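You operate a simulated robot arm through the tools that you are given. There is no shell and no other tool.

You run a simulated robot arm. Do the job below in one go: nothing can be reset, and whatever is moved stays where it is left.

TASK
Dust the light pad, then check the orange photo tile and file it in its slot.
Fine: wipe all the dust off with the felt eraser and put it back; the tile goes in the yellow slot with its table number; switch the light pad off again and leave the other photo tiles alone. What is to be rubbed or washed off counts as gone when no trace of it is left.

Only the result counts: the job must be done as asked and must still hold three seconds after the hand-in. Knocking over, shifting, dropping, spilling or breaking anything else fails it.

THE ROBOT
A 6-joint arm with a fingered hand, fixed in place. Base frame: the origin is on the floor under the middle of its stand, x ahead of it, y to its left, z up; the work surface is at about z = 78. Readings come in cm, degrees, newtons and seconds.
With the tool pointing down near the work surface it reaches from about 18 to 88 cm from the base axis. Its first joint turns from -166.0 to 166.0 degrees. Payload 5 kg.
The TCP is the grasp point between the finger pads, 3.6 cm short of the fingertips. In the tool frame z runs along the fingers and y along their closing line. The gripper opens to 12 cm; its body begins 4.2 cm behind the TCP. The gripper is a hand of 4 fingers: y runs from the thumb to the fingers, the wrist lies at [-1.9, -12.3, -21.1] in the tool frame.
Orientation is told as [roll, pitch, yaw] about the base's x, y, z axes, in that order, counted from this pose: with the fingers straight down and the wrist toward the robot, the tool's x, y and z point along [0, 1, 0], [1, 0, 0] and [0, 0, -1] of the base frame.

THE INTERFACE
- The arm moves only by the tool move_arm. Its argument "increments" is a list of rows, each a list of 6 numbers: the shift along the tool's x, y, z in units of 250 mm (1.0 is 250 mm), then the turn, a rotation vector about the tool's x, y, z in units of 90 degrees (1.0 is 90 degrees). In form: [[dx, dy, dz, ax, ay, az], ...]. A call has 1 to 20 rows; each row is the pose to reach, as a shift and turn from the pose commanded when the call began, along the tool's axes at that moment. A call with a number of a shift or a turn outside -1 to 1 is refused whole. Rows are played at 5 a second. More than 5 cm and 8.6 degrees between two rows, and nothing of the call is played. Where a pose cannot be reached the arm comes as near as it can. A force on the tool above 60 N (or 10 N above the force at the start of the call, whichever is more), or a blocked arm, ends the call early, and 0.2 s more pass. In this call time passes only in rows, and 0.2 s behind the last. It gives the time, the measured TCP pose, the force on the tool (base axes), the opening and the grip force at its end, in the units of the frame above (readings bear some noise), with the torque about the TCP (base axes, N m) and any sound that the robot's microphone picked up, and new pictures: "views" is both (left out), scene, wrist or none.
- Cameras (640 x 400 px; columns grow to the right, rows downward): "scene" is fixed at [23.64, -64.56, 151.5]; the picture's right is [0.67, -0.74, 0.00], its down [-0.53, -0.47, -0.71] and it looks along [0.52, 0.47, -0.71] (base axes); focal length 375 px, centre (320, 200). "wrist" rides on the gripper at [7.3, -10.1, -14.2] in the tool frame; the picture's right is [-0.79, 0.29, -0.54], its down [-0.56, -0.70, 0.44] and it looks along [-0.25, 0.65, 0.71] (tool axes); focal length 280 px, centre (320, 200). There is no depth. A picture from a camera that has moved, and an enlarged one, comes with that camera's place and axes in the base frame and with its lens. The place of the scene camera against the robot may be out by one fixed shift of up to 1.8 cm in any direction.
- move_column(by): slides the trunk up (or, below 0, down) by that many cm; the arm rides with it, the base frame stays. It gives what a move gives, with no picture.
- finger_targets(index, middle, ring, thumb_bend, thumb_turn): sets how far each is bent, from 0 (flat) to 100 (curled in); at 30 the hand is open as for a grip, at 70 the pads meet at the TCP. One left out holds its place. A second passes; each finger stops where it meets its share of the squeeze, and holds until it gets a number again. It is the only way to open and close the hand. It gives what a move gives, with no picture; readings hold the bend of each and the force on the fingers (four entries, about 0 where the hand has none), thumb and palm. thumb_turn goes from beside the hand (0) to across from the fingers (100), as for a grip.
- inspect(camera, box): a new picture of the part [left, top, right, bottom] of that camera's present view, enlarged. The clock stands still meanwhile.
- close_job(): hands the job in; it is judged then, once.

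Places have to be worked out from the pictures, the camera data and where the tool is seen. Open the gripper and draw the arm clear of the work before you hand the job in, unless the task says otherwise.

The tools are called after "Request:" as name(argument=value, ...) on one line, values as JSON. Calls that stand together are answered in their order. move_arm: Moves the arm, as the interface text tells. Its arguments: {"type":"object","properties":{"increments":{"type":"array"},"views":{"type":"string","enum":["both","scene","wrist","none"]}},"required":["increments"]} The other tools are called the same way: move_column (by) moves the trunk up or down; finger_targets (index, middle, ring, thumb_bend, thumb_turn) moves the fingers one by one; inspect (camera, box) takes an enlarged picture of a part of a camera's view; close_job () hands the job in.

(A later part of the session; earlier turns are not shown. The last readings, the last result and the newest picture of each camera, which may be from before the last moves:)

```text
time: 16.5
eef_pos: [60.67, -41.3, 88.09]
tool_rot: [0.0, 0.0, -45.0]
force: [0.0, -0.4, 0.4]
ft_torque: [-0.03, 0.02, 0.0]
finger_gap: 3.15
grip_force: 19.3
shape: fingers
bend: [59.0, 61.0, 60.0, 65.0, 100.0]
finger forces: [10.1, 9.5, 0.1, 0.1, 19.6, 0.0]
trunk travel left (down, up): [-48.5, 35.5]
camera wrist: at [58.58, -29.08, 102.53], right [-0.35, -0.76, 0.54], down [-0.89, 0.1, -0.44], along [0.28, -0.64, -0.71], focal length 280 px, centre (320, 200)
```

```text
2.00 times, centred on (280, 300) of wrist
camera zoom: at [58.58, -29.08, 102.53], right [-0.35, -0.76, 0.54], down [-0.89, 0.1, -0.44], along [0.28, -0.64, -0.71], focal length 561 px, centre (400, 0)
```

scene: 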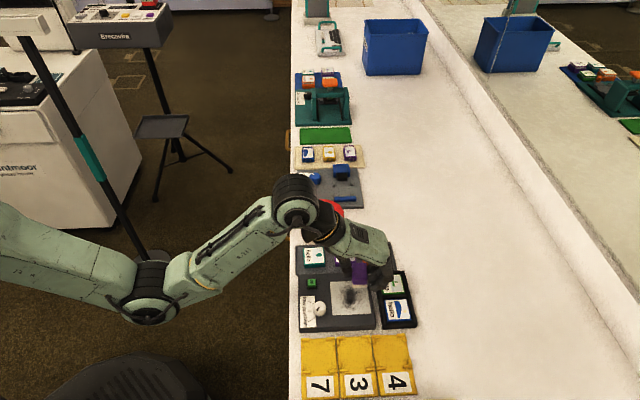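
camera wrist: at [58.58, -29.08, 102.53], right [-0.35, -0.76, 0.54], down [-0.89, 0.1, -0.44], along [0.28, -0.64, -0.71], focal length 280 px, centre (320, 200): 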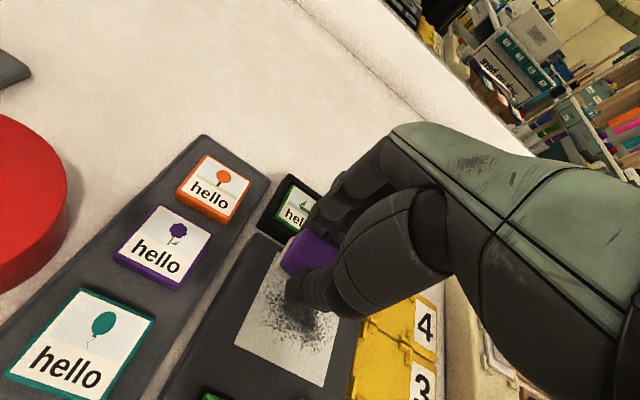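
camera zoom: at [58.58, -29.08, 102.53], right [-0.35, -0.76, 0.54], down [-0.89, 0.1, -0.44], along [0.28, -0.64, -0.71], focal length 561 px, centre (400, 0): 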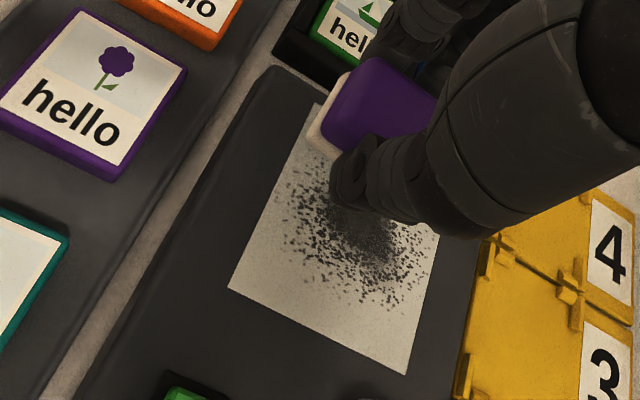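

The felt hangs over the far-upper part of the white square (square spans about p 66.2–74.5, q 6.4–15). I lower it carefully to just above the expected contact height of z≈84.4.

Request:
move_arm(increments=[[0, 0, 0.05, 0, 0, 0], [0, 0, 0.1, 0, 0, 0], [0, 0, 0.136, 0, 0, 0]], views="none")

Request:
inspect(camera="scene", box=[310, 230, 410, 330])

```text
time: 17.3
eef_pos: [60.32, -41.2, 85.03]
tool_rot: [0.1, -0.5, -45.0]
force: [3.3, -2.6, 14.5]
ft_torque: [0.07, 0.0, 0.02]
finger_gap: 3.15
grip_force: 21.9
shape: fingers
bend: [59.0, 61.0, 60.0, 65.0, 100.0]
finger forces: [12.4, 11.6, 0.0, 0.1, 19.9, 0.0]
trunk travel left (down, up): [-48.5, 35.5]
```

```text
4.00 times, centred on (360, 280) of scene
camera zoom: at [23.64, -64.56, 151.5], right [0.67, -0.74, 0.0], down [-0.53, -0.47, -0.71], along [0.52, 0.47, -0.71], focal length 1500 px, centre (160, -120)
```

zoom: 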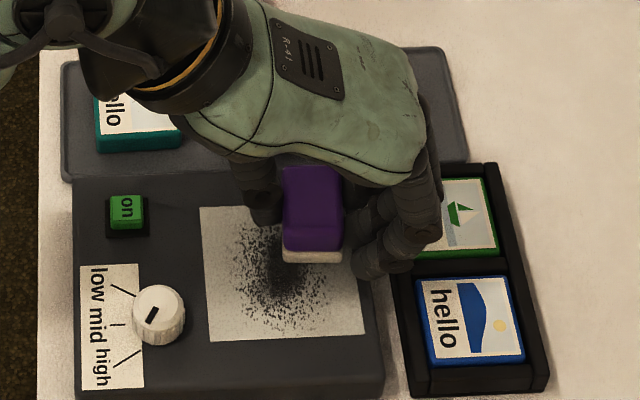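

Contact: 14.5 N upward at z≈85.0, so the pad top is near z 80.3. I ease off a little and make a first back-and-forth pass along the pad's far half.

Request:
move_arm(increments=[[0.0, 0, -0.006, 0, 0, 0], [0.03, 0, -0.007, 0, 0, 0], [-0.01, 0, -0.007, 0, 0, 0], [-0.05, 0, -0.007, 0, 0, 0], [-0.09, 0, -0.007, 0, 0, 0], [-0.13, 0, -0.007, 0, 0, 0], [-0.17, 0, -0.007, 0, 0, 0], [-0.21, 0, -0.007, 0, 0, 0], [-0.23, 0, -0.007, 0, 0, 0], [-0.19, 0, -0.007, 0, 0, 0], [-0.15, 0, -0.007, 0, 0, 0], [-0.11, 0, -0.007, 0, 0, 0], [-0.07, 0, -0.007, 0, 0, 0], [-0.03, 0, -0.007, 0, 0, 0], [0.01, 0, -0.007, 0, 0, 0], [0.03, 0, -0.007, 0, 0, 0]], views="scene")

Request:
inspect(camera="scene", box=[310, 230, 410, 330])

```text
time: 20.7
eef_pos: [60.95, -40.51, 84.88]
tool_rot: [0.0, -0.1, -45.0]
force: [-1.9, -1.8, 5.4]
ft_torque: [-0.03, 0.06, 0.01]
finger_gap: 2.82
grip_force: 18.5
shape: fingers
bend: [60.0, 62.0, 60.0, 66.0, 100.0]
finger forces: [9.1, 9.6, 0.0, 0.1, 18.5, 0.1]
trunk travel left (down, up): [-48.5, 35.5]
```

scene: 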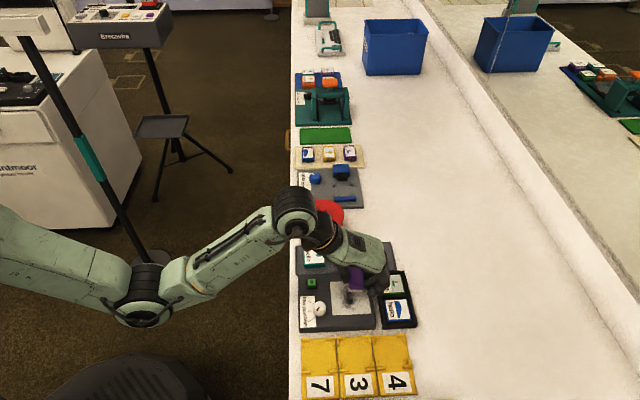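

```text
4.00 times, centred on (360, 280) of scene
camera zoom: at [23.64, -64.56, 151.5], right [0.67, -0.74, 0.0], down [-0.53, -0.47, -0.71], along [0.52, 0.47, -0.71], focal length 1500 px, centre (160, -120)
```

zoom: 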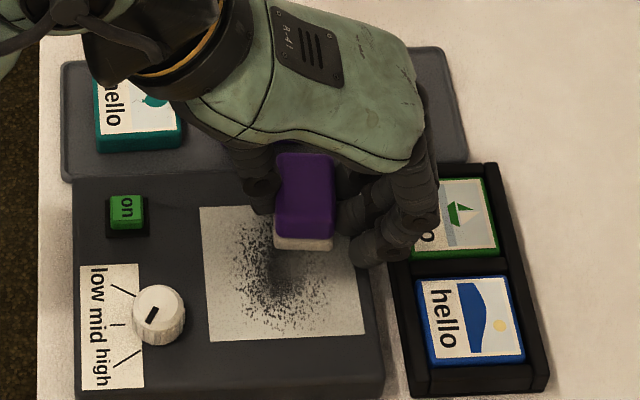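

The first pass has thinned the dust on the far side, though traces remain. The finger gap fell slightly to 2.8, so I check how the eraser sits in the grip.

Request:
inspect(camera="wrist", box=[220, 200, 380, 320])

Request:
inspect(camera="scene", box=[340, 255, 410, 320])

```text
3.33 times, centred on (300, 260) of wrist
camera zoom: at [58.97, -28.46, 99.25], right [-0.36, -0.76, 0.54], down [-0.89, 0.1, -0.44], along [0.28, -0.64, -0.71], focal length 935 px, centre (387, 0)
```

zoom: 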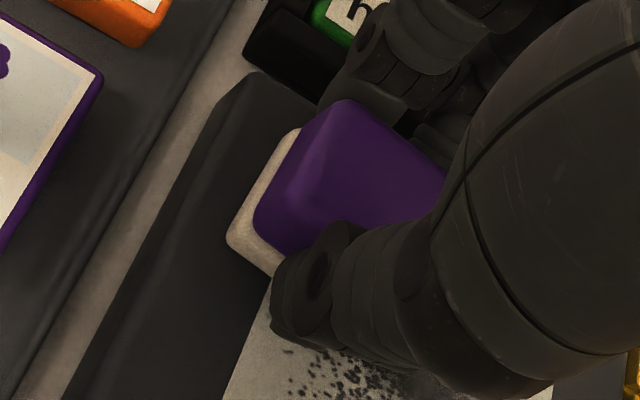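

```text
6.15 times, centred on (375, 288) of scene
camera zoom: at [23.64, -64.56, 151.5], right [0.67, -0.74, 0.0], down [-0.53, -0.47, -0.71], along [0.52, 0.47, -0.71], focal length 2308 px, centre (-18, -338)
```

zoom: 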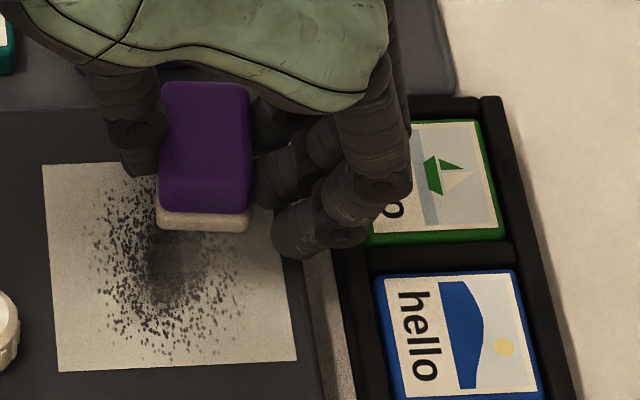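

The grip looks unchanged. I make further passes with slightly more pressure, stepping inward to p≈70.5 and p≈69.2.

Request:
move_arm(increments=[[0, 0, 0.004, 0, 0, 0], [-0.06, 0, 0.004, 0, 0, 0], [-0.12, 0, 0.004, 0, 0, 0], [-0.18, 0, 0.004, 0, 0, 0], [-0.24, 0, 0.004, 0, 0, 0], [-0.26, -0.02, 0.004, 0, 0, 0], [-0.26, -0.05, 0.004, 0, 0, 0], [-0.2, -0.05, 0.004, 0, 0, 0], [-0.14, -0.05, 0.004, 0, 0, 0], [-0.08, -0.05, 0.004, 0, 0, 0], [-0.02, -0.05, 0.004, 0, 0, 0], [0.0, -0.07, 0.004, 0, 0, 0], [0.0, -0.1, 0.004, 0, 0, 0], [-0.06, -0.1, 0.004, 0, 0, 0], [-0.12, -0.1, 0.004, 0, 0, 0], [-0.18, -0.1, 0.004, 0, 0, 0], [-0.24, -0.1, 0.004, 0, 0, 0], [-0.26, -0.1, 0.004, 0, 0, 0]], views="scene")

Request:
inspect(camera="scene", box=[310, 230, 410, 330])

```text
time: 24.5
eef_pos: [54.51, -43.51, 84.88]
tool_rot: [0.0, -0.1, -45.0]
force: [2.4, 2.2, 7.7]
ft_torque: [0.11, -0.08, 0.0]
finger_gap: 2.84
grip_force: 18.2
shape: fingers
bend: [60.0, 63.0, 60.0, 66.0, 100.0]
finger forces: [10.0, 8.4, 0.0, 0.1, 18.4, 0.0]
trunk travel left (down, up): [-48.5, 35.5]
```

scene: 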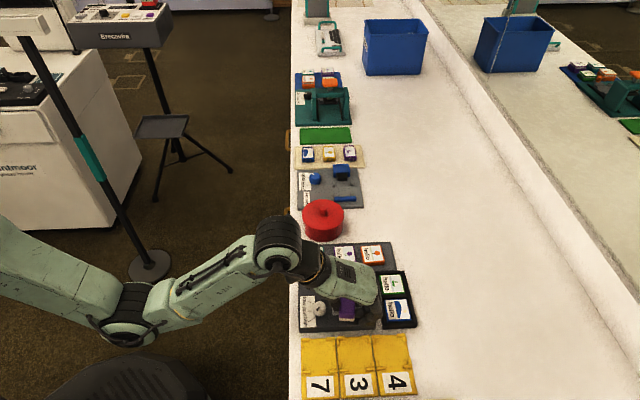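

```text
4.00 times, centred on (360, 280) of scene
camera zoom: at [23.64, -64.56, 151.5], right [0.67, -0.74, 0.0], down [-0.53, -0.47, -0.71], along [0.52, 0.47, -0.71], focal length 1500 px, centre (160, -120)
```

zoom: 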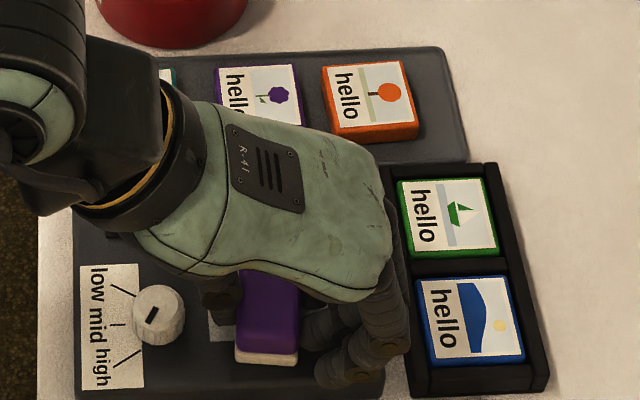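

Thumb clears the knob. I continue: back up at this line, another full set of strokes, then lift off and look at what remains.

Request:
move_arm(increments=[[0.06, 0, 0, 0, 0, 0], [0.12, 0, 0, 0, 0, 0], [0.18, 0, 0, 0, 0, 0], [0.24, 0, 0, 0, 0, 0], [0.27, -0.01, 0, 0, 0, 0], [0.21, -0.015, 0, 0, 0, 0], [0.15, -0.015, 0, 0, 0, 0], [0.09, -0.01, 0, 0, 0, 0], [0.03, 0.0, 0, 0, 0, 0], [0.0, 0.04, 0, 0, 0, 0], [0.06, 0.06, 0, 0, 0, 0], [0.12, 0.06, 0, 0, 0, 0], [0.18, 0.06, 0, 0, 0, 0], [0.24, 0.06, 0, 0, 0, 0], [0.27, 0.09, 0, 0, 0, 0], [0.27, 0.09, -0.08, 0, 0, 0], [0.37, 0.12, -0.2, 0, 0, 0], [0.47, 0.15, -0.3, 0, 0, 0], [0.6, 0.18, -0.3, 0, 0, 0]], views="scene")

Request:
inspect(camera="scene", box=[310, 250, 400, 330])

```text
time: 28.5
eef_pos: [68.71, -36.04, 92.37]
tool_rot: [-0.1, -0.1, -45.1]
force: [0.6, 0.6, -1.2]
ft_torque: [-0.04, 0.04, -0.02]
finger_gap: 2.84
grip_force: 17.7
shape: fingers
bend: [61.0, 63.0, 60.0, 65.0, 100.0]
finger forces: [9.2, 8.5, 0.0, 0.1, 17.7, 0.0]
trunk travel left (down, up): [-48.5, 35.5]
```

scene: 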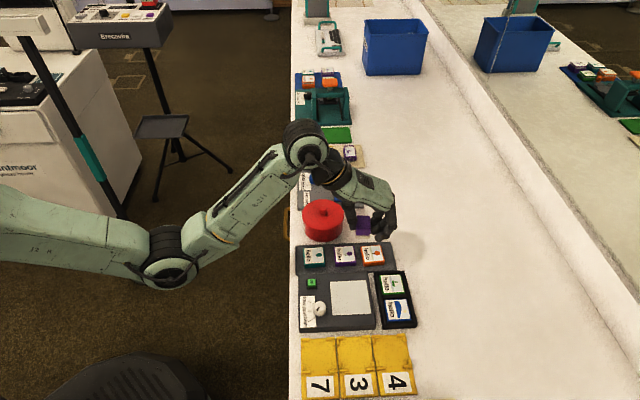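

```text
5.00 times, centred on (355, 290) of scene
camera zoom: at [23.64, -64.56, 151.5], right [0.67, -0.74, 0.0], down [-0.53, -0.47, -0.71], along [0.52, 0.47, -0.71], focal length 1875 px, centre (145, -250)
```

zoom: 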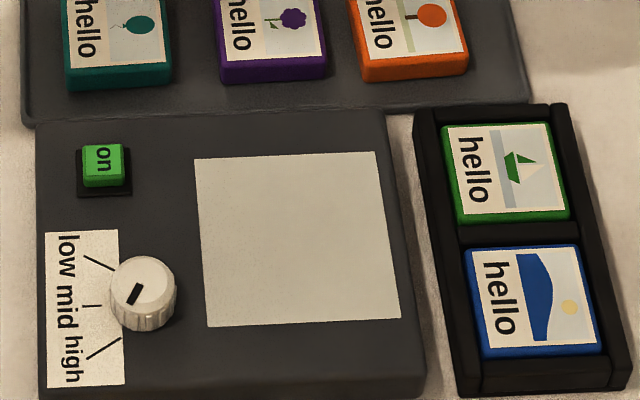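

The pad looks clean; I zoom in harder to search for remaining specks.

Request:
inspect(camera="scene", box=[325, 275, 375, 320])

Request:
inspect(camera="scene", box=[345, 275, 375, 300])

Request:
inspect(camera="scene", box=[325, 295, 355, 320])

```text
8.89 times, centred on (350, 298) of scene
camera zoom: at [23.64, -64.56, 151.5], right [0.67, -0.74, 0.0], down [-0.53, -0.47, -0.71], along [0.52, 0.47, -0.71], focal length 3334 px, centre (53, -667)
```

zoom: 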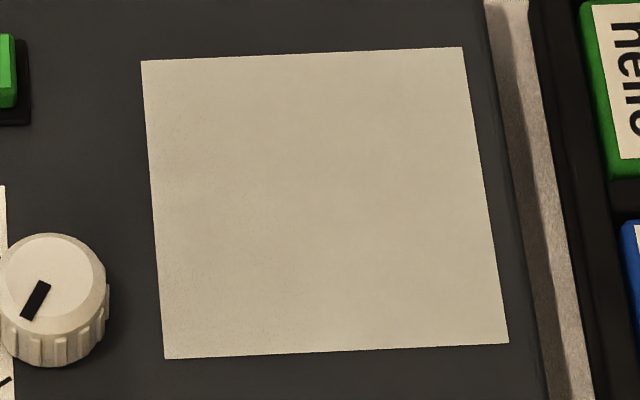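

```text
16.00 times, centred on (360, 288) of scene
camera zoom: at [23.64, -64.56, 151.5], right [0.67, -0.74, 0.0], down [-0.53, -0.47, -0.71], along [0.52, 0.47, -0.71], focal length 6001 px, centre (-320, -1200)
```

zoom: 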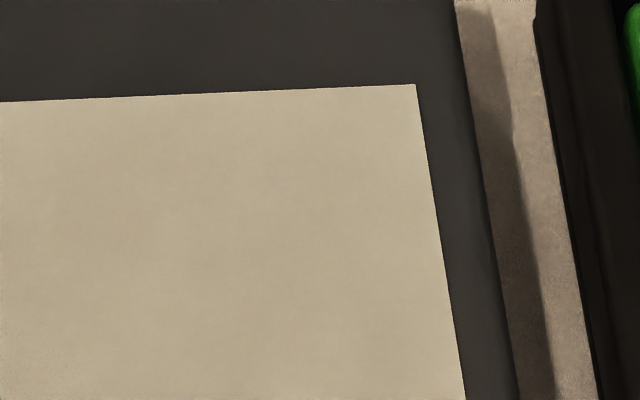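

```text
16.00 times, centred on (340, 308) of scene
camera zoom: at [23.64, -64.56, 151.5], right [0.67, -0.74, 0.0], down [-0.53, -0.47, -0.71], along [0.52, 0.47, -0.71], focal length 6001 px, centre (0, -1520)
```

zoom: 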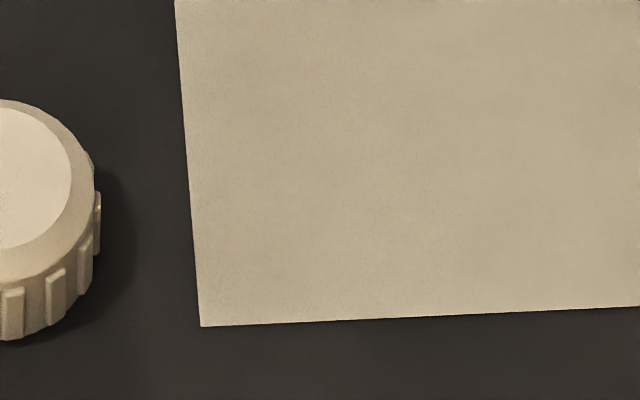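

A very faint speckle may remain toward the left half of the square. I go back for more strokes with full overlap, first returning to the pad and touching down.

Request:
move_arm(increments=[[-0.12, -0.03, 0, 0, 0, 0], [-0.24, -0.06, 0, 0, 0, 0], [-0.36, -0.088, 0.08, 0, 0, 0], [-0.36, -0.088, 0.2, 0, 0, 0], [-0.36, -0.088, 0.28, 0, 0, 0], [-0.36, -0.088, 0.305, 0, 0, 0]], views="none")

```text
time: 29.9
eef_pos: [60.8, -40.69, 84.87]
tool_rot: [0.0, -0.1, -45.0]
force: [1.0, -0.1, 8.3]
ft_torque: [0.01, 0.02, -0.01]
finger_gap: 2.84
grip_force: 18.4
shape: fingers
bend: [61.0, 63.0, 60.0, 65.0, 100.0]
finger forces: [9.8, 9.2, 0.0, 0.0, 17.9, 0.0]
trunk travel left (down, up): [-48.5, 35.5]
```

Contact at 8.3 N. I run four overlapping stroke lines across the whole square.

Request:
move_arm(increments=[[0.01, 0.01, 0, 0, 0, 0], [-0.065, 0.01, 0, 0, 0, 0], [-0.13, 0.01, 0, 0, 0, 0], [-0.195, 0.01, 0, 0, 0, 0], [-0.26, 0.01, 0, 0, 0, 0], [-0.26, -0.035, 0, 0, 0, 0], [-0.195, -0.035, 0, 0, 0, 0], [-0.13, -0.035, 0, 0, 0, 0], [-0.065, -0.035, 0, 0, 0, 0], [0.01, -0.035, 0, 0, 0, 0], [0.01, -0.075, 0, 0, 0, 0], [-0.065, -0.075, 0, 0, 0, 0], [-0.13, -0.075, 0, 0, 0, 0], [-0.195, -0.075, 0, 0, 0, 0], [-0.26, -0.075, 0, 0, 0, 0], [-0.26, -0.11, 0, 0, 0, 0], [-0.195, -0.115, 0, 0, 0, 0], [-0.13, -0.115, 0, 0, 0, 0], [-0.065, -0.12, 0, 0, 0, 0], [0.01, -0.12, 0, 0, 0, 0]], views="none")

Request:
inspect(camera="scene", box=[310, 250, 400, 330])

```text
time: 34.1
eef_pos: [58.54, -38.27, 84.88]
tool_rot: [0.1, 0.0, -45.1]
force: [-2.8, -1.1, 9.2]
ft_torque: [-0.03, 0.11, -0.01]
finger_gap: 2.84
grip_force: 19.8
shape: fingers
bend: [60.0, 62.0, 60.0, 65.0, 100.0]
finger forces: [9.2, 10.4, 0.1, 0.0, 19.8, 0.0]
trunk travel left (down, up): [-48.5, 35.5]
```

```text
5.00 times, centred on (355, 290) of scene
camera zoom: at [23.64, -64.56, 151.5], right [0.67, -0.74, 0.0], down [-0.53, -0.47, -0.71], along [0.52, 0.47, -0.71], focal length 1875 px, centre (145, -250)
```

zoom: 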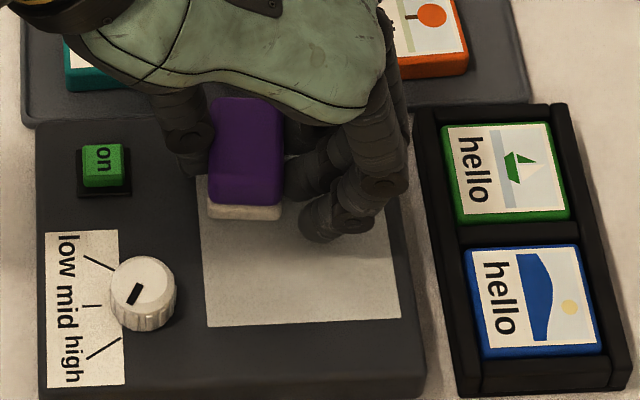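

The felt's left edge now reaches almost the square's left border. I add strokes along the left border where the thumb is clear of the knob, then a second round over the left half.

Request:
move_arm(increments=[[0.0, -0.02, 0, 0, 0, 0], [-0.055, -0.02, 0, 0, 0, 0], [-0.105, -0.02, 0, 0, 0, 0], [-0.05, -0.02, 0, 0, 0, 0], [0.0, -0.015, 0, 0, 0, 0], [-0.06, -0.005, 0, 0, 0, 0], [-0.12, 0.005, 0, 0, 0, 0], [-0.18, 0.01, 0, 0, 0, 0], [-0.24, 0.01, 0, 0, 0, 0], [-0.265, 0.01, 0, 0, 0, 0], [-0.2, 0.01, 0, 0, 0, 0], [-0.14, 0.01, 0, 0, 0, 0], [-0.08, 0.01, 0, 0, 0, 0], [-0.01, 0.03, 0, 0, 0, 0], [-0.08, 0.035, 0, 0, 0, 0], [-0.15, 0.035, 0, 0, 0, 0], [-0.21, 0.035, 0, 0, 0, 0], [-0.265, 0.035, 0, 0, 0, 0], [-0.265, 0.07, 0, 0, 0, 0], [-0.2, 0.07, 0, 0, 0, 0]], views="none")

Request:
inspect(camera="scene", box=[310, 250, 400, 330])

```text
time: 38.3
eef_pos: [56.18, -43.55, 84.74]
tool_rot: [-0.1, -0.1, -45.0]
force: [-2.2, -2.7, 11.4]
ft_torque: [-0.1, 0.13, 0.05]
finger_gap: 2.86
grip_force: 20.0
shape: fingers
bend: [61.0, 62.0, 60.0, 65.0, 100.0]
finger forces: [9.5, 11.0, 0.0, 0.1, 19.2, 0.0]
trunk travel left (down, up): [-48.5, 35.5]
```

```text
5.00 times, centred on (355, 290) of scene
camera zoom: at [23.64, -64.56, 151.5], right [0.67, -0.74, 0.0], down [-0.53, -0.47, -0.71], along [0.52, 0.47, -0.71], focal length 1875 px, centre (145, -250)
```

zoom: 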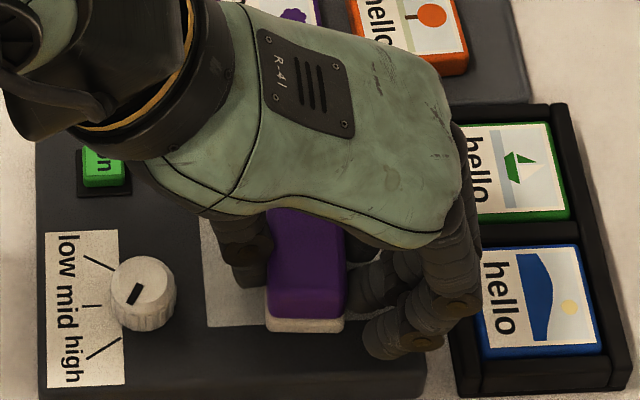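

Knob pointer and button look untouched. A few more strokes over the middle and far half, then I lift off and inspect again.

Request:
move_arm(increments=[[0.065, 0, 0, 0, 0, 0], [0.13, 0, 0, 0, 0, 0], [0.2, 0, 0, 0, 0, 0], [0.2, 0.04, 0, 0, 0, 0], [0.13, 0.04, 0, 0, 0, 0], [0.065, 0.04, 0, 0, 0, 0], [0.0, 0.04, 0, 0, 0, 0], [-0.05, 0.04, 0, 0, 0, 0], [-0.05, 0.065, 0, 0, 0, 0], [0.01, 0.065, 0, 0, 0, 0], [0.08, 0.065, 0, 0, 0, 0], [0.14, 0.065, 0, 0, 0, 0], [0.21, 0.065, 0, 0, 0, 0], [0.21, 0.065, -0.08, 0, 0, 0], [0.3, 0.1, -0.2, 0, 0, 0], [0.4, 0.13, -0.3, 0, 0, 0], [0.54, 0.16, -0.3, 0, 0, 0]], views="scene")

Request:
inspect(camera="scene", box=[325, 275, 375, 320])

Request:
inspect(camera="scene", box=[325, 275, 355, 300])

Request:
inspect(camera="scene", box=[325, 295, 355, 320])

Request:
inspect(camera="scene", box=[345, 290, 375, 315])

```text
time: 41.9
eef_pos: [68.77, -36.28, 92.0]
tool_rot: [0.0, 0.0, -45.0]
force: [0.1, -0.1, -0.3]
ft_torque: [-0.03, 0.04, -0.02]
finger_gap: 2.88
grip_force: 17.3
shape: fingers
bend: [61.0, 63.0, 60.0, 65.0, 100.0]
finger forces: [9.2, 8.6, 0.1, 0.0, 17.6, 0.0]
trunk travel left (down, up): [-48.5, 35.5]
```

scene: 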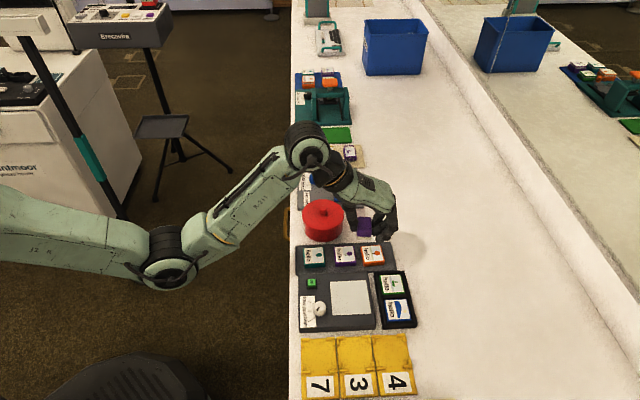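

```text
8.89 times, centred on (350, 298) of scene
camera zoom: at [23.64, -64.56, 151.5], right [0.67, -0.74, 0.0], down [-0.53, -0.47, -0.71], along [0.52, 0.47, -0.71], focal length 3334 px, centre (53, -667)
```

zoom: 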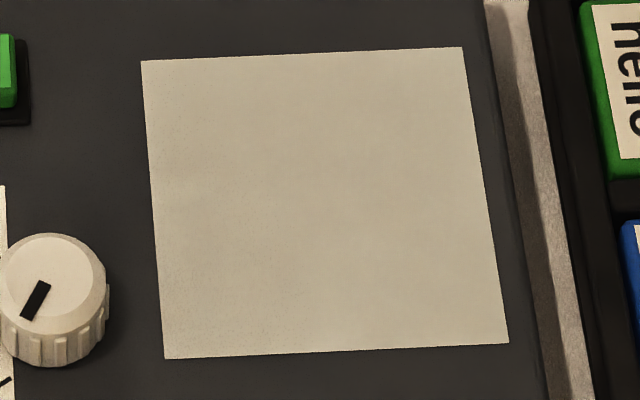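

```text
16.00 times, centred on (340, 288) of scene
camera zoom: at [23.64, -64.56, 151.5], right [0.67, -0.74, 0.0], down [-0.53, -0.47, -0.71], along [0.52, 0.47, -0.71], focal length 6001 px, centre (0, -1200)
```

zoom: 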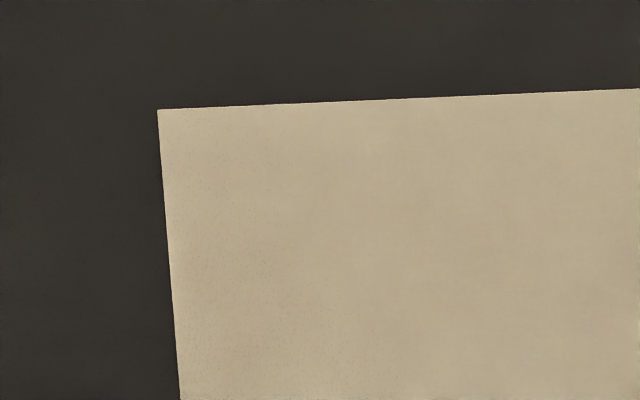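

```text
16.00 times, centred on (340, 308) of scene
camera zoom: at [23.64, -64.56, 151.5], right [0.67, -0.74, 0.0], down [-0.53, -0.47, -0.71], along [0.52, 0.47, -0.71], focal length 6001 px, centre (0, -1520)
```

zoom: 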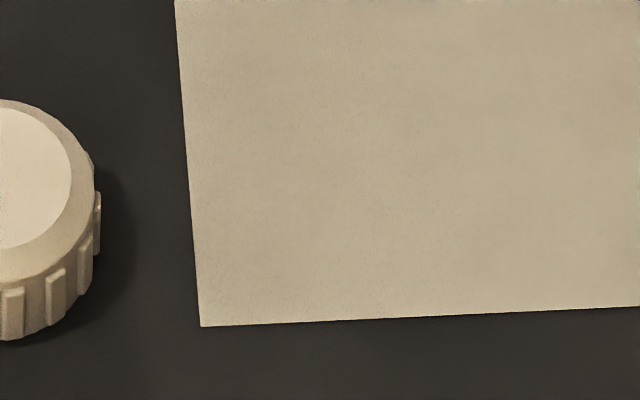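

```text
16.00 times, centred on (360, 302) of scene
camera zoom: at [23.64, -64.56, 151.5], right [0.67, -0.74, 0.0], down [-0.53, -0.47, -0.71], along [0.52, 0.47, -0.71], focal length 6001 px, centre (-320, -1440)
```

zoom: 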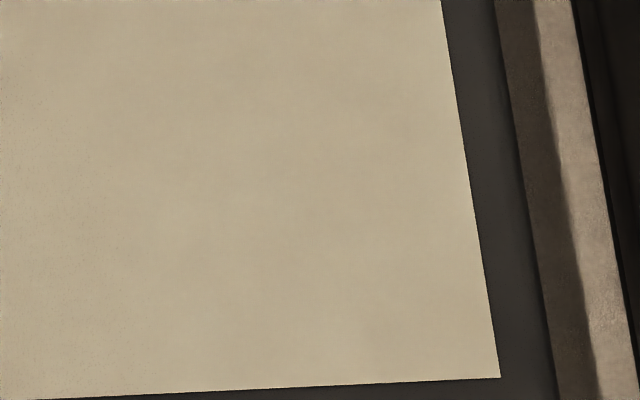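

The faint grain is identical before and after this second round, so it is just picture texture: the dust is gone. I carry the eraser back above its original spot, hovering at z≈85.

Request:
move_arm(increments=[[0.0, 0.12, 0, 0, 0, 0], [0.0, 0.24, 0, 0, 0, 0], [-0.005, 0.36, 0, 0, 0, 0], [-0.01, 0.455, 0.0, 0, 0, 0], [-0.01, 0.455, 0.12, 0, 0, 0], [-0.01, 0.455, 0.24, 0, 0, 0], [-0.01, 0.455, 0.3, 0, 0, 0]], views="scene")

Request:
inspect(camera="scene", box=[360, 230, 440, 280])

Request:
inspect(camera="wrist", box=[180, 220, 380, 400])

```text
time: 43.5
eef_pos: [76.65, -44.87, 84.59]
tool_rot: [0.0, 0.0, -45.0]
force: [0.1, 0.5, -0.7]
ft_torque: [0.02, 0.0, 0.02]
finger_gap: 2.89
grip_force: 17.4
shape: fingers
bend: [61.0, 63.0, 60.0, 65.0, 100.0]
finger forces: [9.2, 8.4, 0.0, 0.0, 17.6, 0.0]
trunk travel left (down, up): [-48.5, 35.5]
```

scene: 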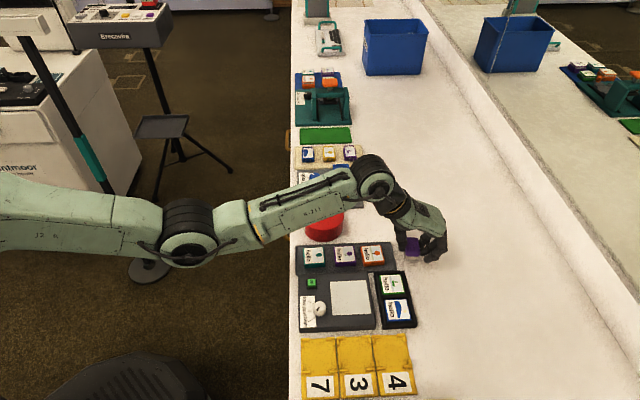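

```text
8.00 times, centred on (400, 255) of scene
camera zoom: at [23.64, -64.56, 151.5], right [0.67, -0.74, 0.0], down [-0.53, -0.47, -0.71], along [0.52, 0.47, -0.71], focal length 3000 px, centre (-320, -240)
```

zoom: 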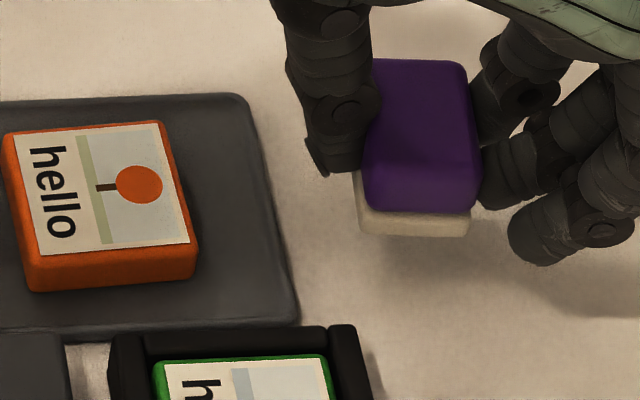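

```text
2.22 times, centred on (280, 310) of wrist
camera zoom: at [74.63, -32.67, 99.01], right [-0.35, -0.76, 0.54], down [-0.89, 0.1, -0.44], along [0.28, -0.64, -0.71], focal length 623 px, centre (409, -44)
```

zoom: 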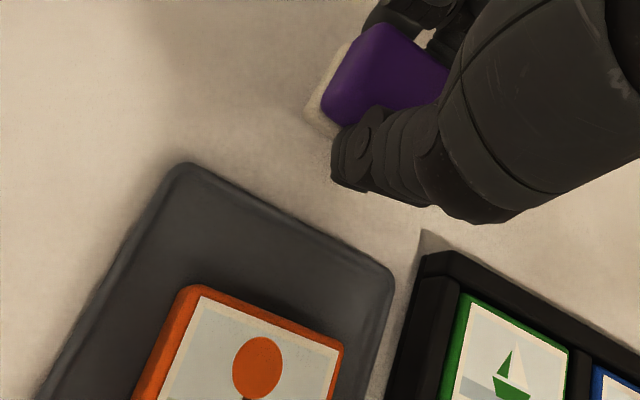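

Hovering about 2 cm above the table, the eraser projects within a few millimetres of its original outline, turned by about 3–4°. I correct the turn, shift slightly and go down most of the way.

Request:
move_arm(increments=[[0.003, -0.003, 0.03, 0, 0, -0.02], [0.006, -0.006, 0.06, 0, 0, -0.039]], views="none")

Request:
inspect(camera="scene", box=[360, 230, 440, 280])

```text
time: 44.1
eef_pos: [76.56, -44.58, 83.13]
tool_rot: [-0.1, 0.0, -41.4]
force: [0.6, 0.9, -0.4]
ft_torque: [-0.03, 0.04, -0.02]
finger_gap: 2.89
grip_force: 17.9
shape: fingers
bend: [61.0, 63.0, 60.0, 65.0, 100.0]
finger forces: [9.2, 8.5, 0.1, 0.1, 17.7, 0.1]
trunk travel left (down, up): [-48.5, 35.5]
```

```text
8.00 times, centred on (400, 255) of scene
camera zoom: at [23.64, -64.56, 151.5], right [0.67, -0.74, 0.0], down [-0.53, -0.47, -0.71], along [0.52, 0.47, -0.71], focal length 3000 px, centre (-320, -240)
```

zoom: 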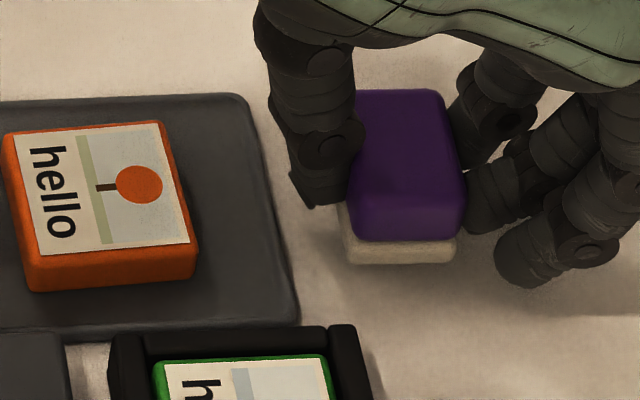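

Very close now: I shift 0.25 cm along +q, turn another 1.5°, and lower until it touches.

Request:
move_arm(increments=[[0.01, 0.0, 0.005, 0, 0, -0.017], [0.01, 0.0, 0.016, 0, 0, -0.017]], views="none")

Request:
inspect(camera="scene", box=[360, 230, 440, 280])

```text
time: 44.7
eef_pos: [76.86, -44.42, 82.71]
tool_rot: [0.0, 0.0, -39.9]
force: [-0.3, 0.7, -1.1]
ft_torque: [0.03, -0.01, 0.0]
finger_gap: 2.88
grip_force: 17.5
shape: fingers
bend: [61.0, 63.0, 60.0, 65.0, 100.0]
finger forces: [9.2, 8.4, 0.0, 0.0, 17.5, 0.0]
trunk travel left (down, up): [-48.5, 35.5]
```

```text
8.00 times, centred on (400, 255) of scene
camera zoom: at [23.64, -64.56, 151.5], right [0.67, -0.74, 0.0], down [-0.53, -0.47, -0.71], along [0.52, 0.47, -0.71], focal length 3000 px, centre (-320, -240)
```

zoom: 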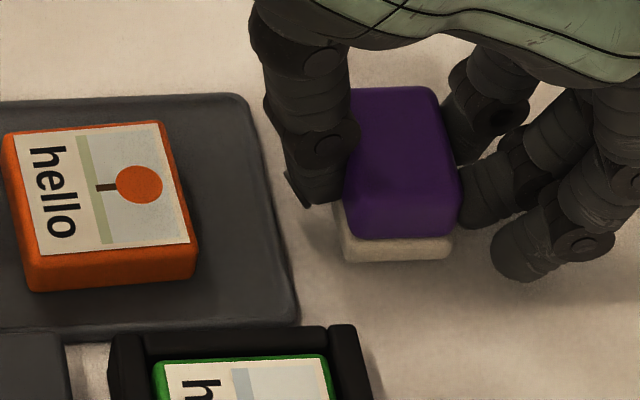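

Corners at (346,262)/(449,259), a few pixels above the original (348,268)/(450,265), with no contact yet. I lower another 0.25 cm.

Request:
move_arm(increments=[[0.0, 0.002, 0.004, 0, 0, 0], [0.0, 0.002, 0.01, 0, 0, 0]], views="none")

Request:
inspect(camera="scene", box=[360, 230, 440, 280])

```text
time: 45.3
eef_pos: [76.81, -44.41, 82.54]
tool_rot: [0.0, 0.0, -39.9]
force: [0.1, 0.1, -0.5]
ft_torque: [0.01, 0.01, 0.04]
finger_gap: 2.86
grip_force: 17.7
shape: fingers
bend: [61.0, 63.0, 60.0, 65.0, 100.0]
finger forces: [9.3, 8.4, 0.1, 0.1, 17.7, 0.0]
trunk travel left (down, up): [-48.5, 35.5]
```

```text
8.00 times, centred on (400, 255) of scene
camera zoom: at [23.64, -64.56, 151.5], right [0.67, -0.74, 0.0], down [-0.53, -0.47, -0.71], along [0.52, 0.47, -0.71], focal length 3000 px, centre (-320, -240)
```

zoom: 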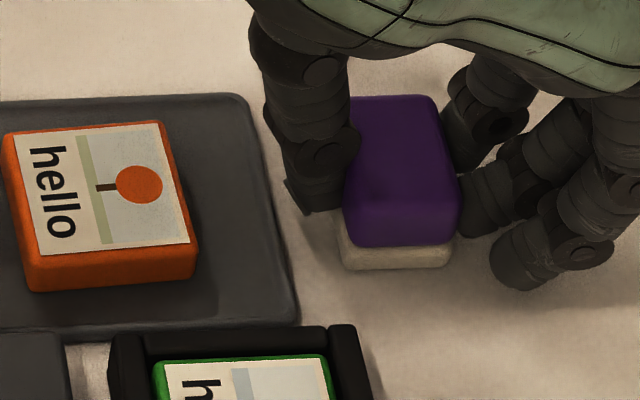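

The outline now matches the original within about 0.1 cm. One more tiny step down to feel contact.

Request:
move_arm(increments=[[0.004, 0.003, 0.005, 0, 0, 0]], views="none")

```text
time: 45.7
eef_pos: [76.79, -44.5, 82.49]
tool_rot: [0.0, 0.0, -40.1]
force: [-1.5, -0.1, 1.6]
ft_torque: [0.0, 0.03, 0.04]
finger_gap: 2.87
grip_force: 17.2
shape: fingers
bend: [61.0, 63.0, 60.0, 65.0, 100.0]
finger forces: [9.0, 8.4, 0.0, 0.0, 17.9, 0.1]
trunk travel left (down, up): [-48.5, 35.5]
```

Light contact (about 1.6 N). I release by opening fingers and thumb a little.

Request:
finger_targets(index=50, middle=50, ring=50, thumb_bend=58)

Request:
inspect(camera="scene", box=[360, 230, 440, 280])

```text
time: 46.7
eef_pos: [76.92, -44.46, 82.36]
tool_rot: [-0.1, 0.1, -39.9]
force: [-0.1, 0.5, 0.4]
ft_torque: [0.03, 0.0, 0.01]
finger_gap: 5.29
grip_force: 0.1
shape: fingers
bend: [50.0, 50.0, 50.0, 57.0, 100.0]
finger forces: [0.1, 0.0, 0.1, 0.0, 0.0, 0.0]
trunk travel left (down, up): [-48.5, 35.5]
```

```text
8.00 times, centred on (400, 255) of scene
camera zoom: at [23.64, -64.56, 151.5], right [0.67, -0.74, 0.0], down [-0.53, -0.47, -0.71], along [0.52, 0.47, -0.71], focal length 3000 px, centre (-320, -240)
```

zoom: 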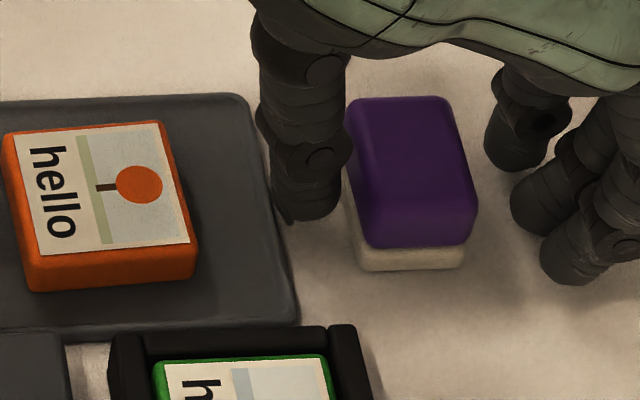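

The eraser rests flat, within about 0.4 cm of its original spot. I rise straight up clear of it, then turn the yaw back to -45°.

Request:
move_arm(increments=[[0, -0.002, -0.05, 0, 0, 0], [0, -0.002, -0.15, 0, 0, 0], [0, -0.002, -0.28, 0, 0, 0.02], [0, -0.002, -0.4, 0, 0, 0.056]])

Request:
inspect(camera="scene", box=[280, 230, 440, 330])

Request:
inspect(camera="scene", box=[360, 230, 440, 280])

```text
time: 47.7
eef_pos: [76.86, -44.01, 92.59]
tool_rot: [0.0, 0.0, -45.0]
force: [0.6, 0.1, 0.4]
ft_torque: [-0.02, -0.02, 0.0]
finger_gap: 5.34
grip_force: 0.0
shape: fingers
bend: [50.0, 50.0, 50.0, 57.0, 100.0]
finger forces: [0.0, 0.0, 0.0, 0.1, 0.1, 0.1]
trunk travel left (down, up): [-48.5, 35.5]
camera wrist: at [74.78, -31.85, 106.93], right [-0.35, -0.76, 0.54], down [-0.89, 0.1, -0.44], along [0.28, -0.64, -0.71], focal length 280 px, centre (320, 200)
```

scene: 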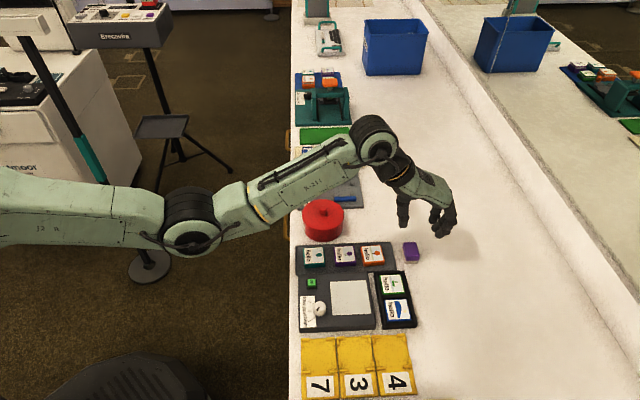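
wrist: 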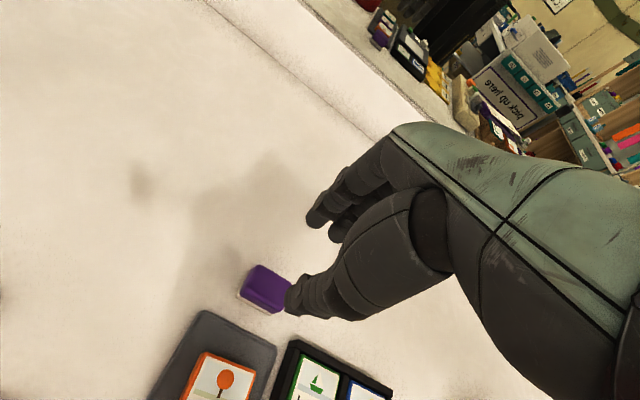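

```text
4.00 times, centred on (360, 280) of scene
camera zoom: at [23.64, -64.56, 151.5], right [0.67, -0.74, 0.0], down [-0.53, -0.47, -0.71], along [0.52, 0.47, -0.71], focal length 1500 px, centre (160, -120)
```

zoom: 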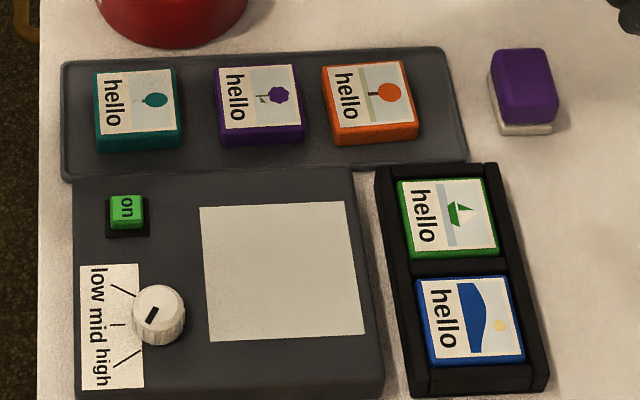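

```text
8.00 times, centred on (400, 255) of scene
camera zoom: at [23.64, -64.56, 151.5], right [0.67, -0.74, 0.0], down [-0.53, -0.47, -0.71], along [0.52, 0.47, -0.71], focal length 3000 px, centre (-320, -240)
```

zoom: 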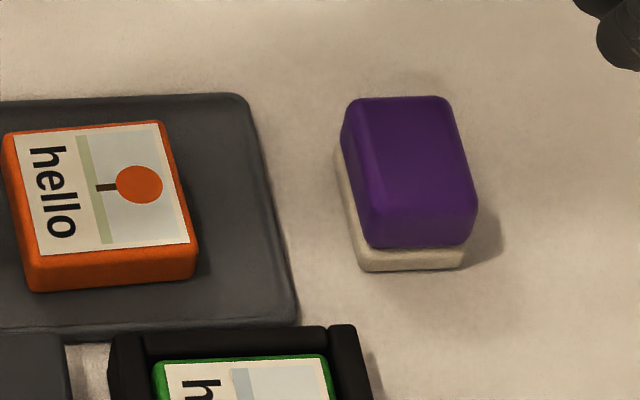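

Everything matches the starting layout. Next is the light's button, at about p≈62.3, q≈14.4, top z≈81.5. I shape a pointing hand: index out, middle and ring curled up, and look at it.

Request:
finger_targets(index=50, middle=95, ring=95, thumb_bend=30, thumb_turn=30)

Request:
inspect(camera="scene", box=[350, 120, 470, 260])

Request:
inspect(camera="wrist", box=[220, 120, 480, 400])

```text
time: 48.7
eef_pos: [76.78, -44.11, 92.59]
tool_rot: [0.0, 0.0, -45.0]
force: [-0.2, 0.2, -0.3]
ft_torque: [-0.02, 0.02, 0.0]
finger_gap: 13.5
grip_force: 0.1
shape: fingers
bend: [50.0, 95.0, 95.0, 30.0, 29.0]
finger forces: [0.0, 0.0, 0.1, 0.0, 0.0, 0.0]
trunk travel left (down, up): [-48.5, 35.5]
```

```text
2.86 times, centred on (410, 190) of scene
camera zoom: at [23.64, -64.56, 151.5], right [0.67, -0.74, 0.0], down [-0.53, -0.47, -0.71], along [0.52, 0.47, -0.71], focal length 1072 px, centre (63, 229)
```

zoom: 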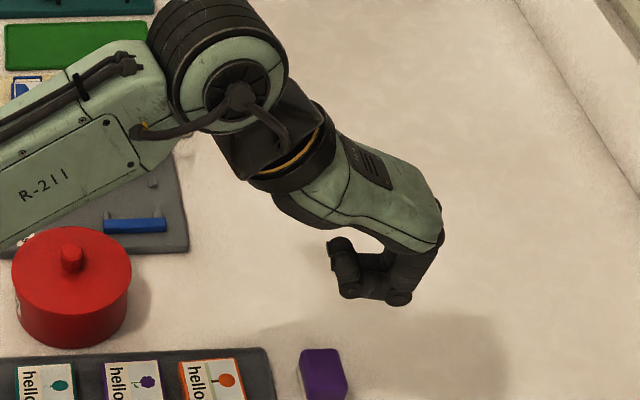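

```text
1.43 times, centred on (350, 260) of wrist
camera zoom: at [74.79, -31.92, 106.89], right [-0.35, -0.76, 0.54], down [-0.89, 0.1, -0.44], along [0.28, -0.64, -0.71], focal length 401 px, centre (277, 114)
```

zoom: 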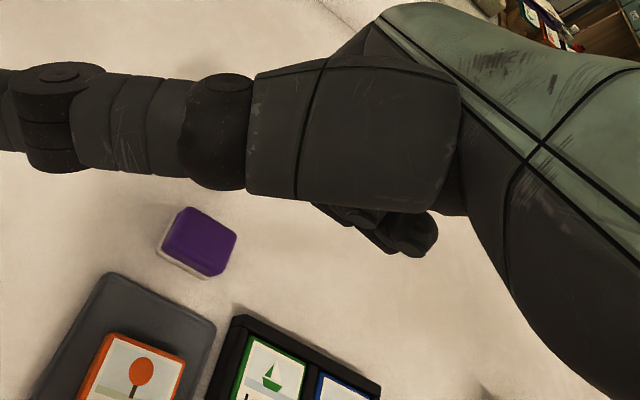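

The thumb swings out to the side when turned away, so instead I will press with the thumb tip, whose place I know well (about 2.7 cm inward of the TCP, 3.6 cm below). I bring the thumb back upright and curl the index as well.

Request:
finger_targets(thumb_turn=100, thumb_bend=57, index=50)

Request:
finger_targets(index=95)

Request:
inspect(camera="scene", box=[370, 150, 470, 250])

Request:
inspect(camera="wrist", box=[220, 200, 420, 360])

```text
time: 49.7
eef_pos: [76.76, -44.14, 92.54]
tool_rot: [0.0, 0.0, -45.0]
force: [0.4, 0.8, 0.0]
ft_torque: [0.0, -0.01, -0.04]
finger_gap: 5.51
grip_force: 0.1
shape: fingers
bend: [50.0, 95.0, 95.0, 56.0, 100.0]
finger forces: [0.0, 0.0, 0.1, 0.0, 0.0, 0.0]
trunk travel left (down, up): [-48.5, 35.5]
```

```text
time: 50.7
eef_pos: [76.8, -44.17, 92.5]
tool_rot: [0.0, 0.0, -45.0]
force: [-0.3, -0.2, 0.5]
ft_torque: [0.01, 0.0, -0.01]
finger_gap: 5.27
grip_force: 0.0
shape: fingers
bend: [95.0, 95.0, 95.0, 56.0, 100.0]
finger forces: [0.0, 0.1, 0.0, 0.0, 0.1, 0.0]
trunk travel left (down, up): [-48.5, 35.5]
```

```text
4.00 times, centred on (420, 200) of scene
camera zoom: at [23.64, -64.56, 151.5], right [0.67, -0.74, 0.0], down [-0.53, -0.47, -0.71], along [0.52, 0.47, -0.71], focal length 1500 px, centre (-80, 200)
```

zoom: 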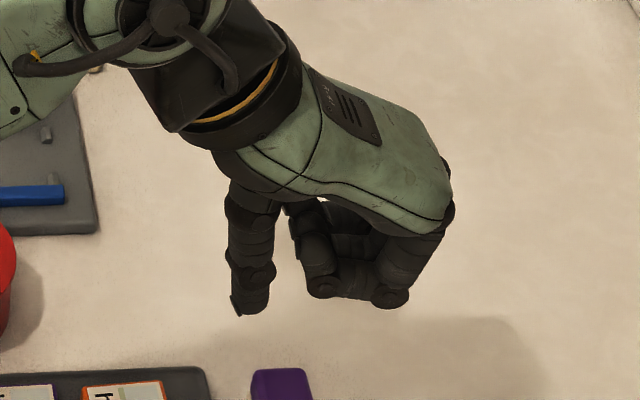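

```text
2.50 times, centred on (320, 280) of wrist
camera zoom: at [74.8, -31.92, 106.89], right [-0.35, -0.76, 0.54], down [-0.89, 0.1, -0.44], along [0.28, -0.64, -0.71], focal length 701 px, centre (320, 0)
```

zoom: 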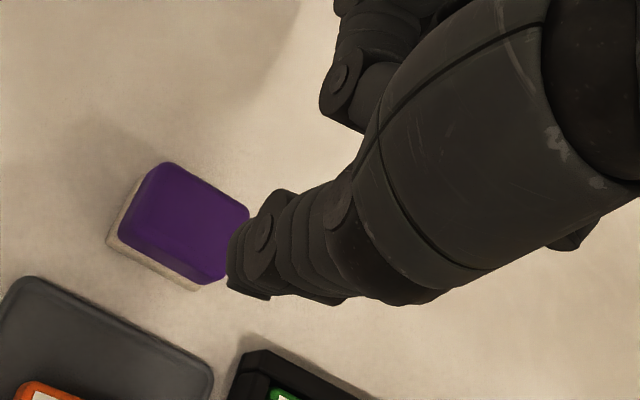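

Only the thumb now protrudes. I move over the button: thumb tip target p≈62.3, q≈14.4, so TCP p≈65.1, q≈14.9, hovering at z≈89.

Request:
move_arm(increments=[[-0.055, -0.137, 0, 0, 0, 0], [-0.11, -0.273, 0, 0, 0, 0], [-0.165, -0.41, 0, 0, 0, 0], [-0.22, -0.545, 0, 0, 0, 0], [-0.275, -0.68, 0, 0, 0, 0], [-0.327, -0.818, 0, 0, 0, 0], [-0.327, -0.818, 0.14, 0, 0, 0]])

Request:
inspect(camera="scene", box=[290, 240, 370, 320])

Request:
inspect(camera="wrist", box=[220, 220, 420, 400])

```text
time: 52.3
eef_pos: [56.61, -35.72, 88.92]
tool_rot: [0.0, 0.0, -45.0]
force: [0.0, -0.5, 0.2]
ft_torque: [0.02, 0.03, -0.01]
finger_gap: 5.29
grip_force: 0.0
shape: fingers
bend: [95.0, 95.0, 95.0, 56.0, 100.0]
finger forces: [0.0, 0.1, 0.0, 0.0, 0.0, 0.1]
trunk travel left (down, up): [-48.5, 35.5]
camera wrist: at [54.67, -23.38, 103.33], right [-0.35, -0.76, 0.54], down [-0.89, 0.1, -0.44], along [0.28, -0.64, -0.71], focal length 280 px, centre (320, 200)
```

scene: 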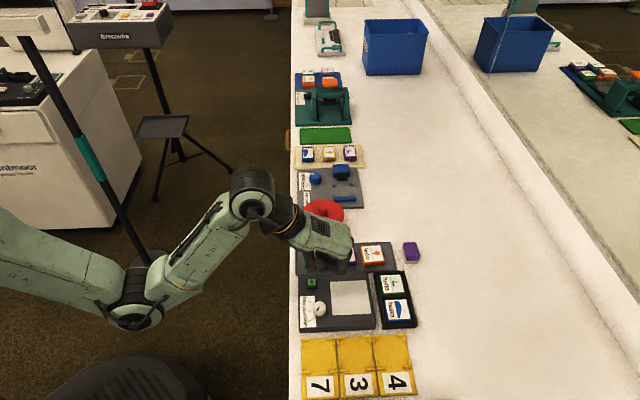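
wrist: 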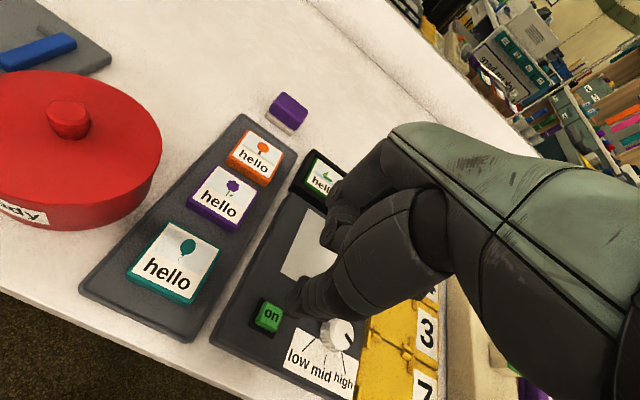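

```text
5.00 times, centred on (330, 280) of scene
camera zoom: at [23.64, -64.56, 151.5], right [0.67, -0.74, 0.0], down [-0.53, -0.47, -0.71], along [0.52, 0.47, -0.71], focal length 1875 px, centre (270, -200)
```

zoom: 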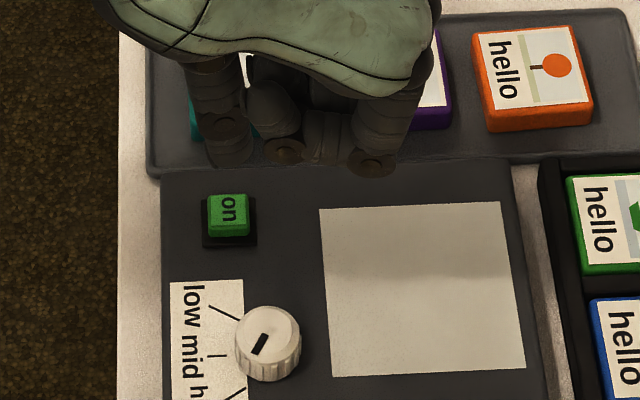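

```text
2.22 times, centred on (320, 310) of wrist
camera zoom: at [54.67, -23.38, 103.33], right [-0.35, -0.76, 0.54], down [-0.89, 0.1, -0.44], along [0.28, -0.64, -0.71], focal length 623 px, centre (320, -44)
```

zoom: 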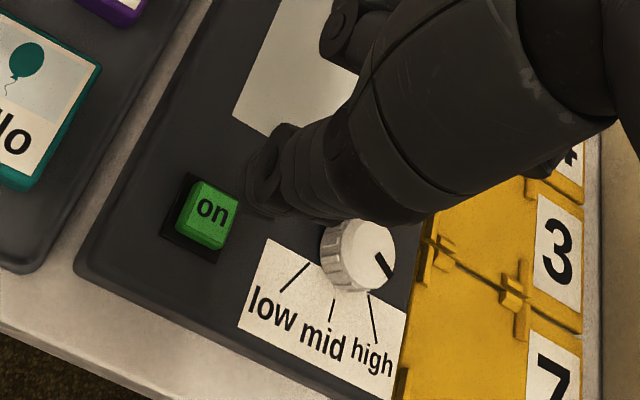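

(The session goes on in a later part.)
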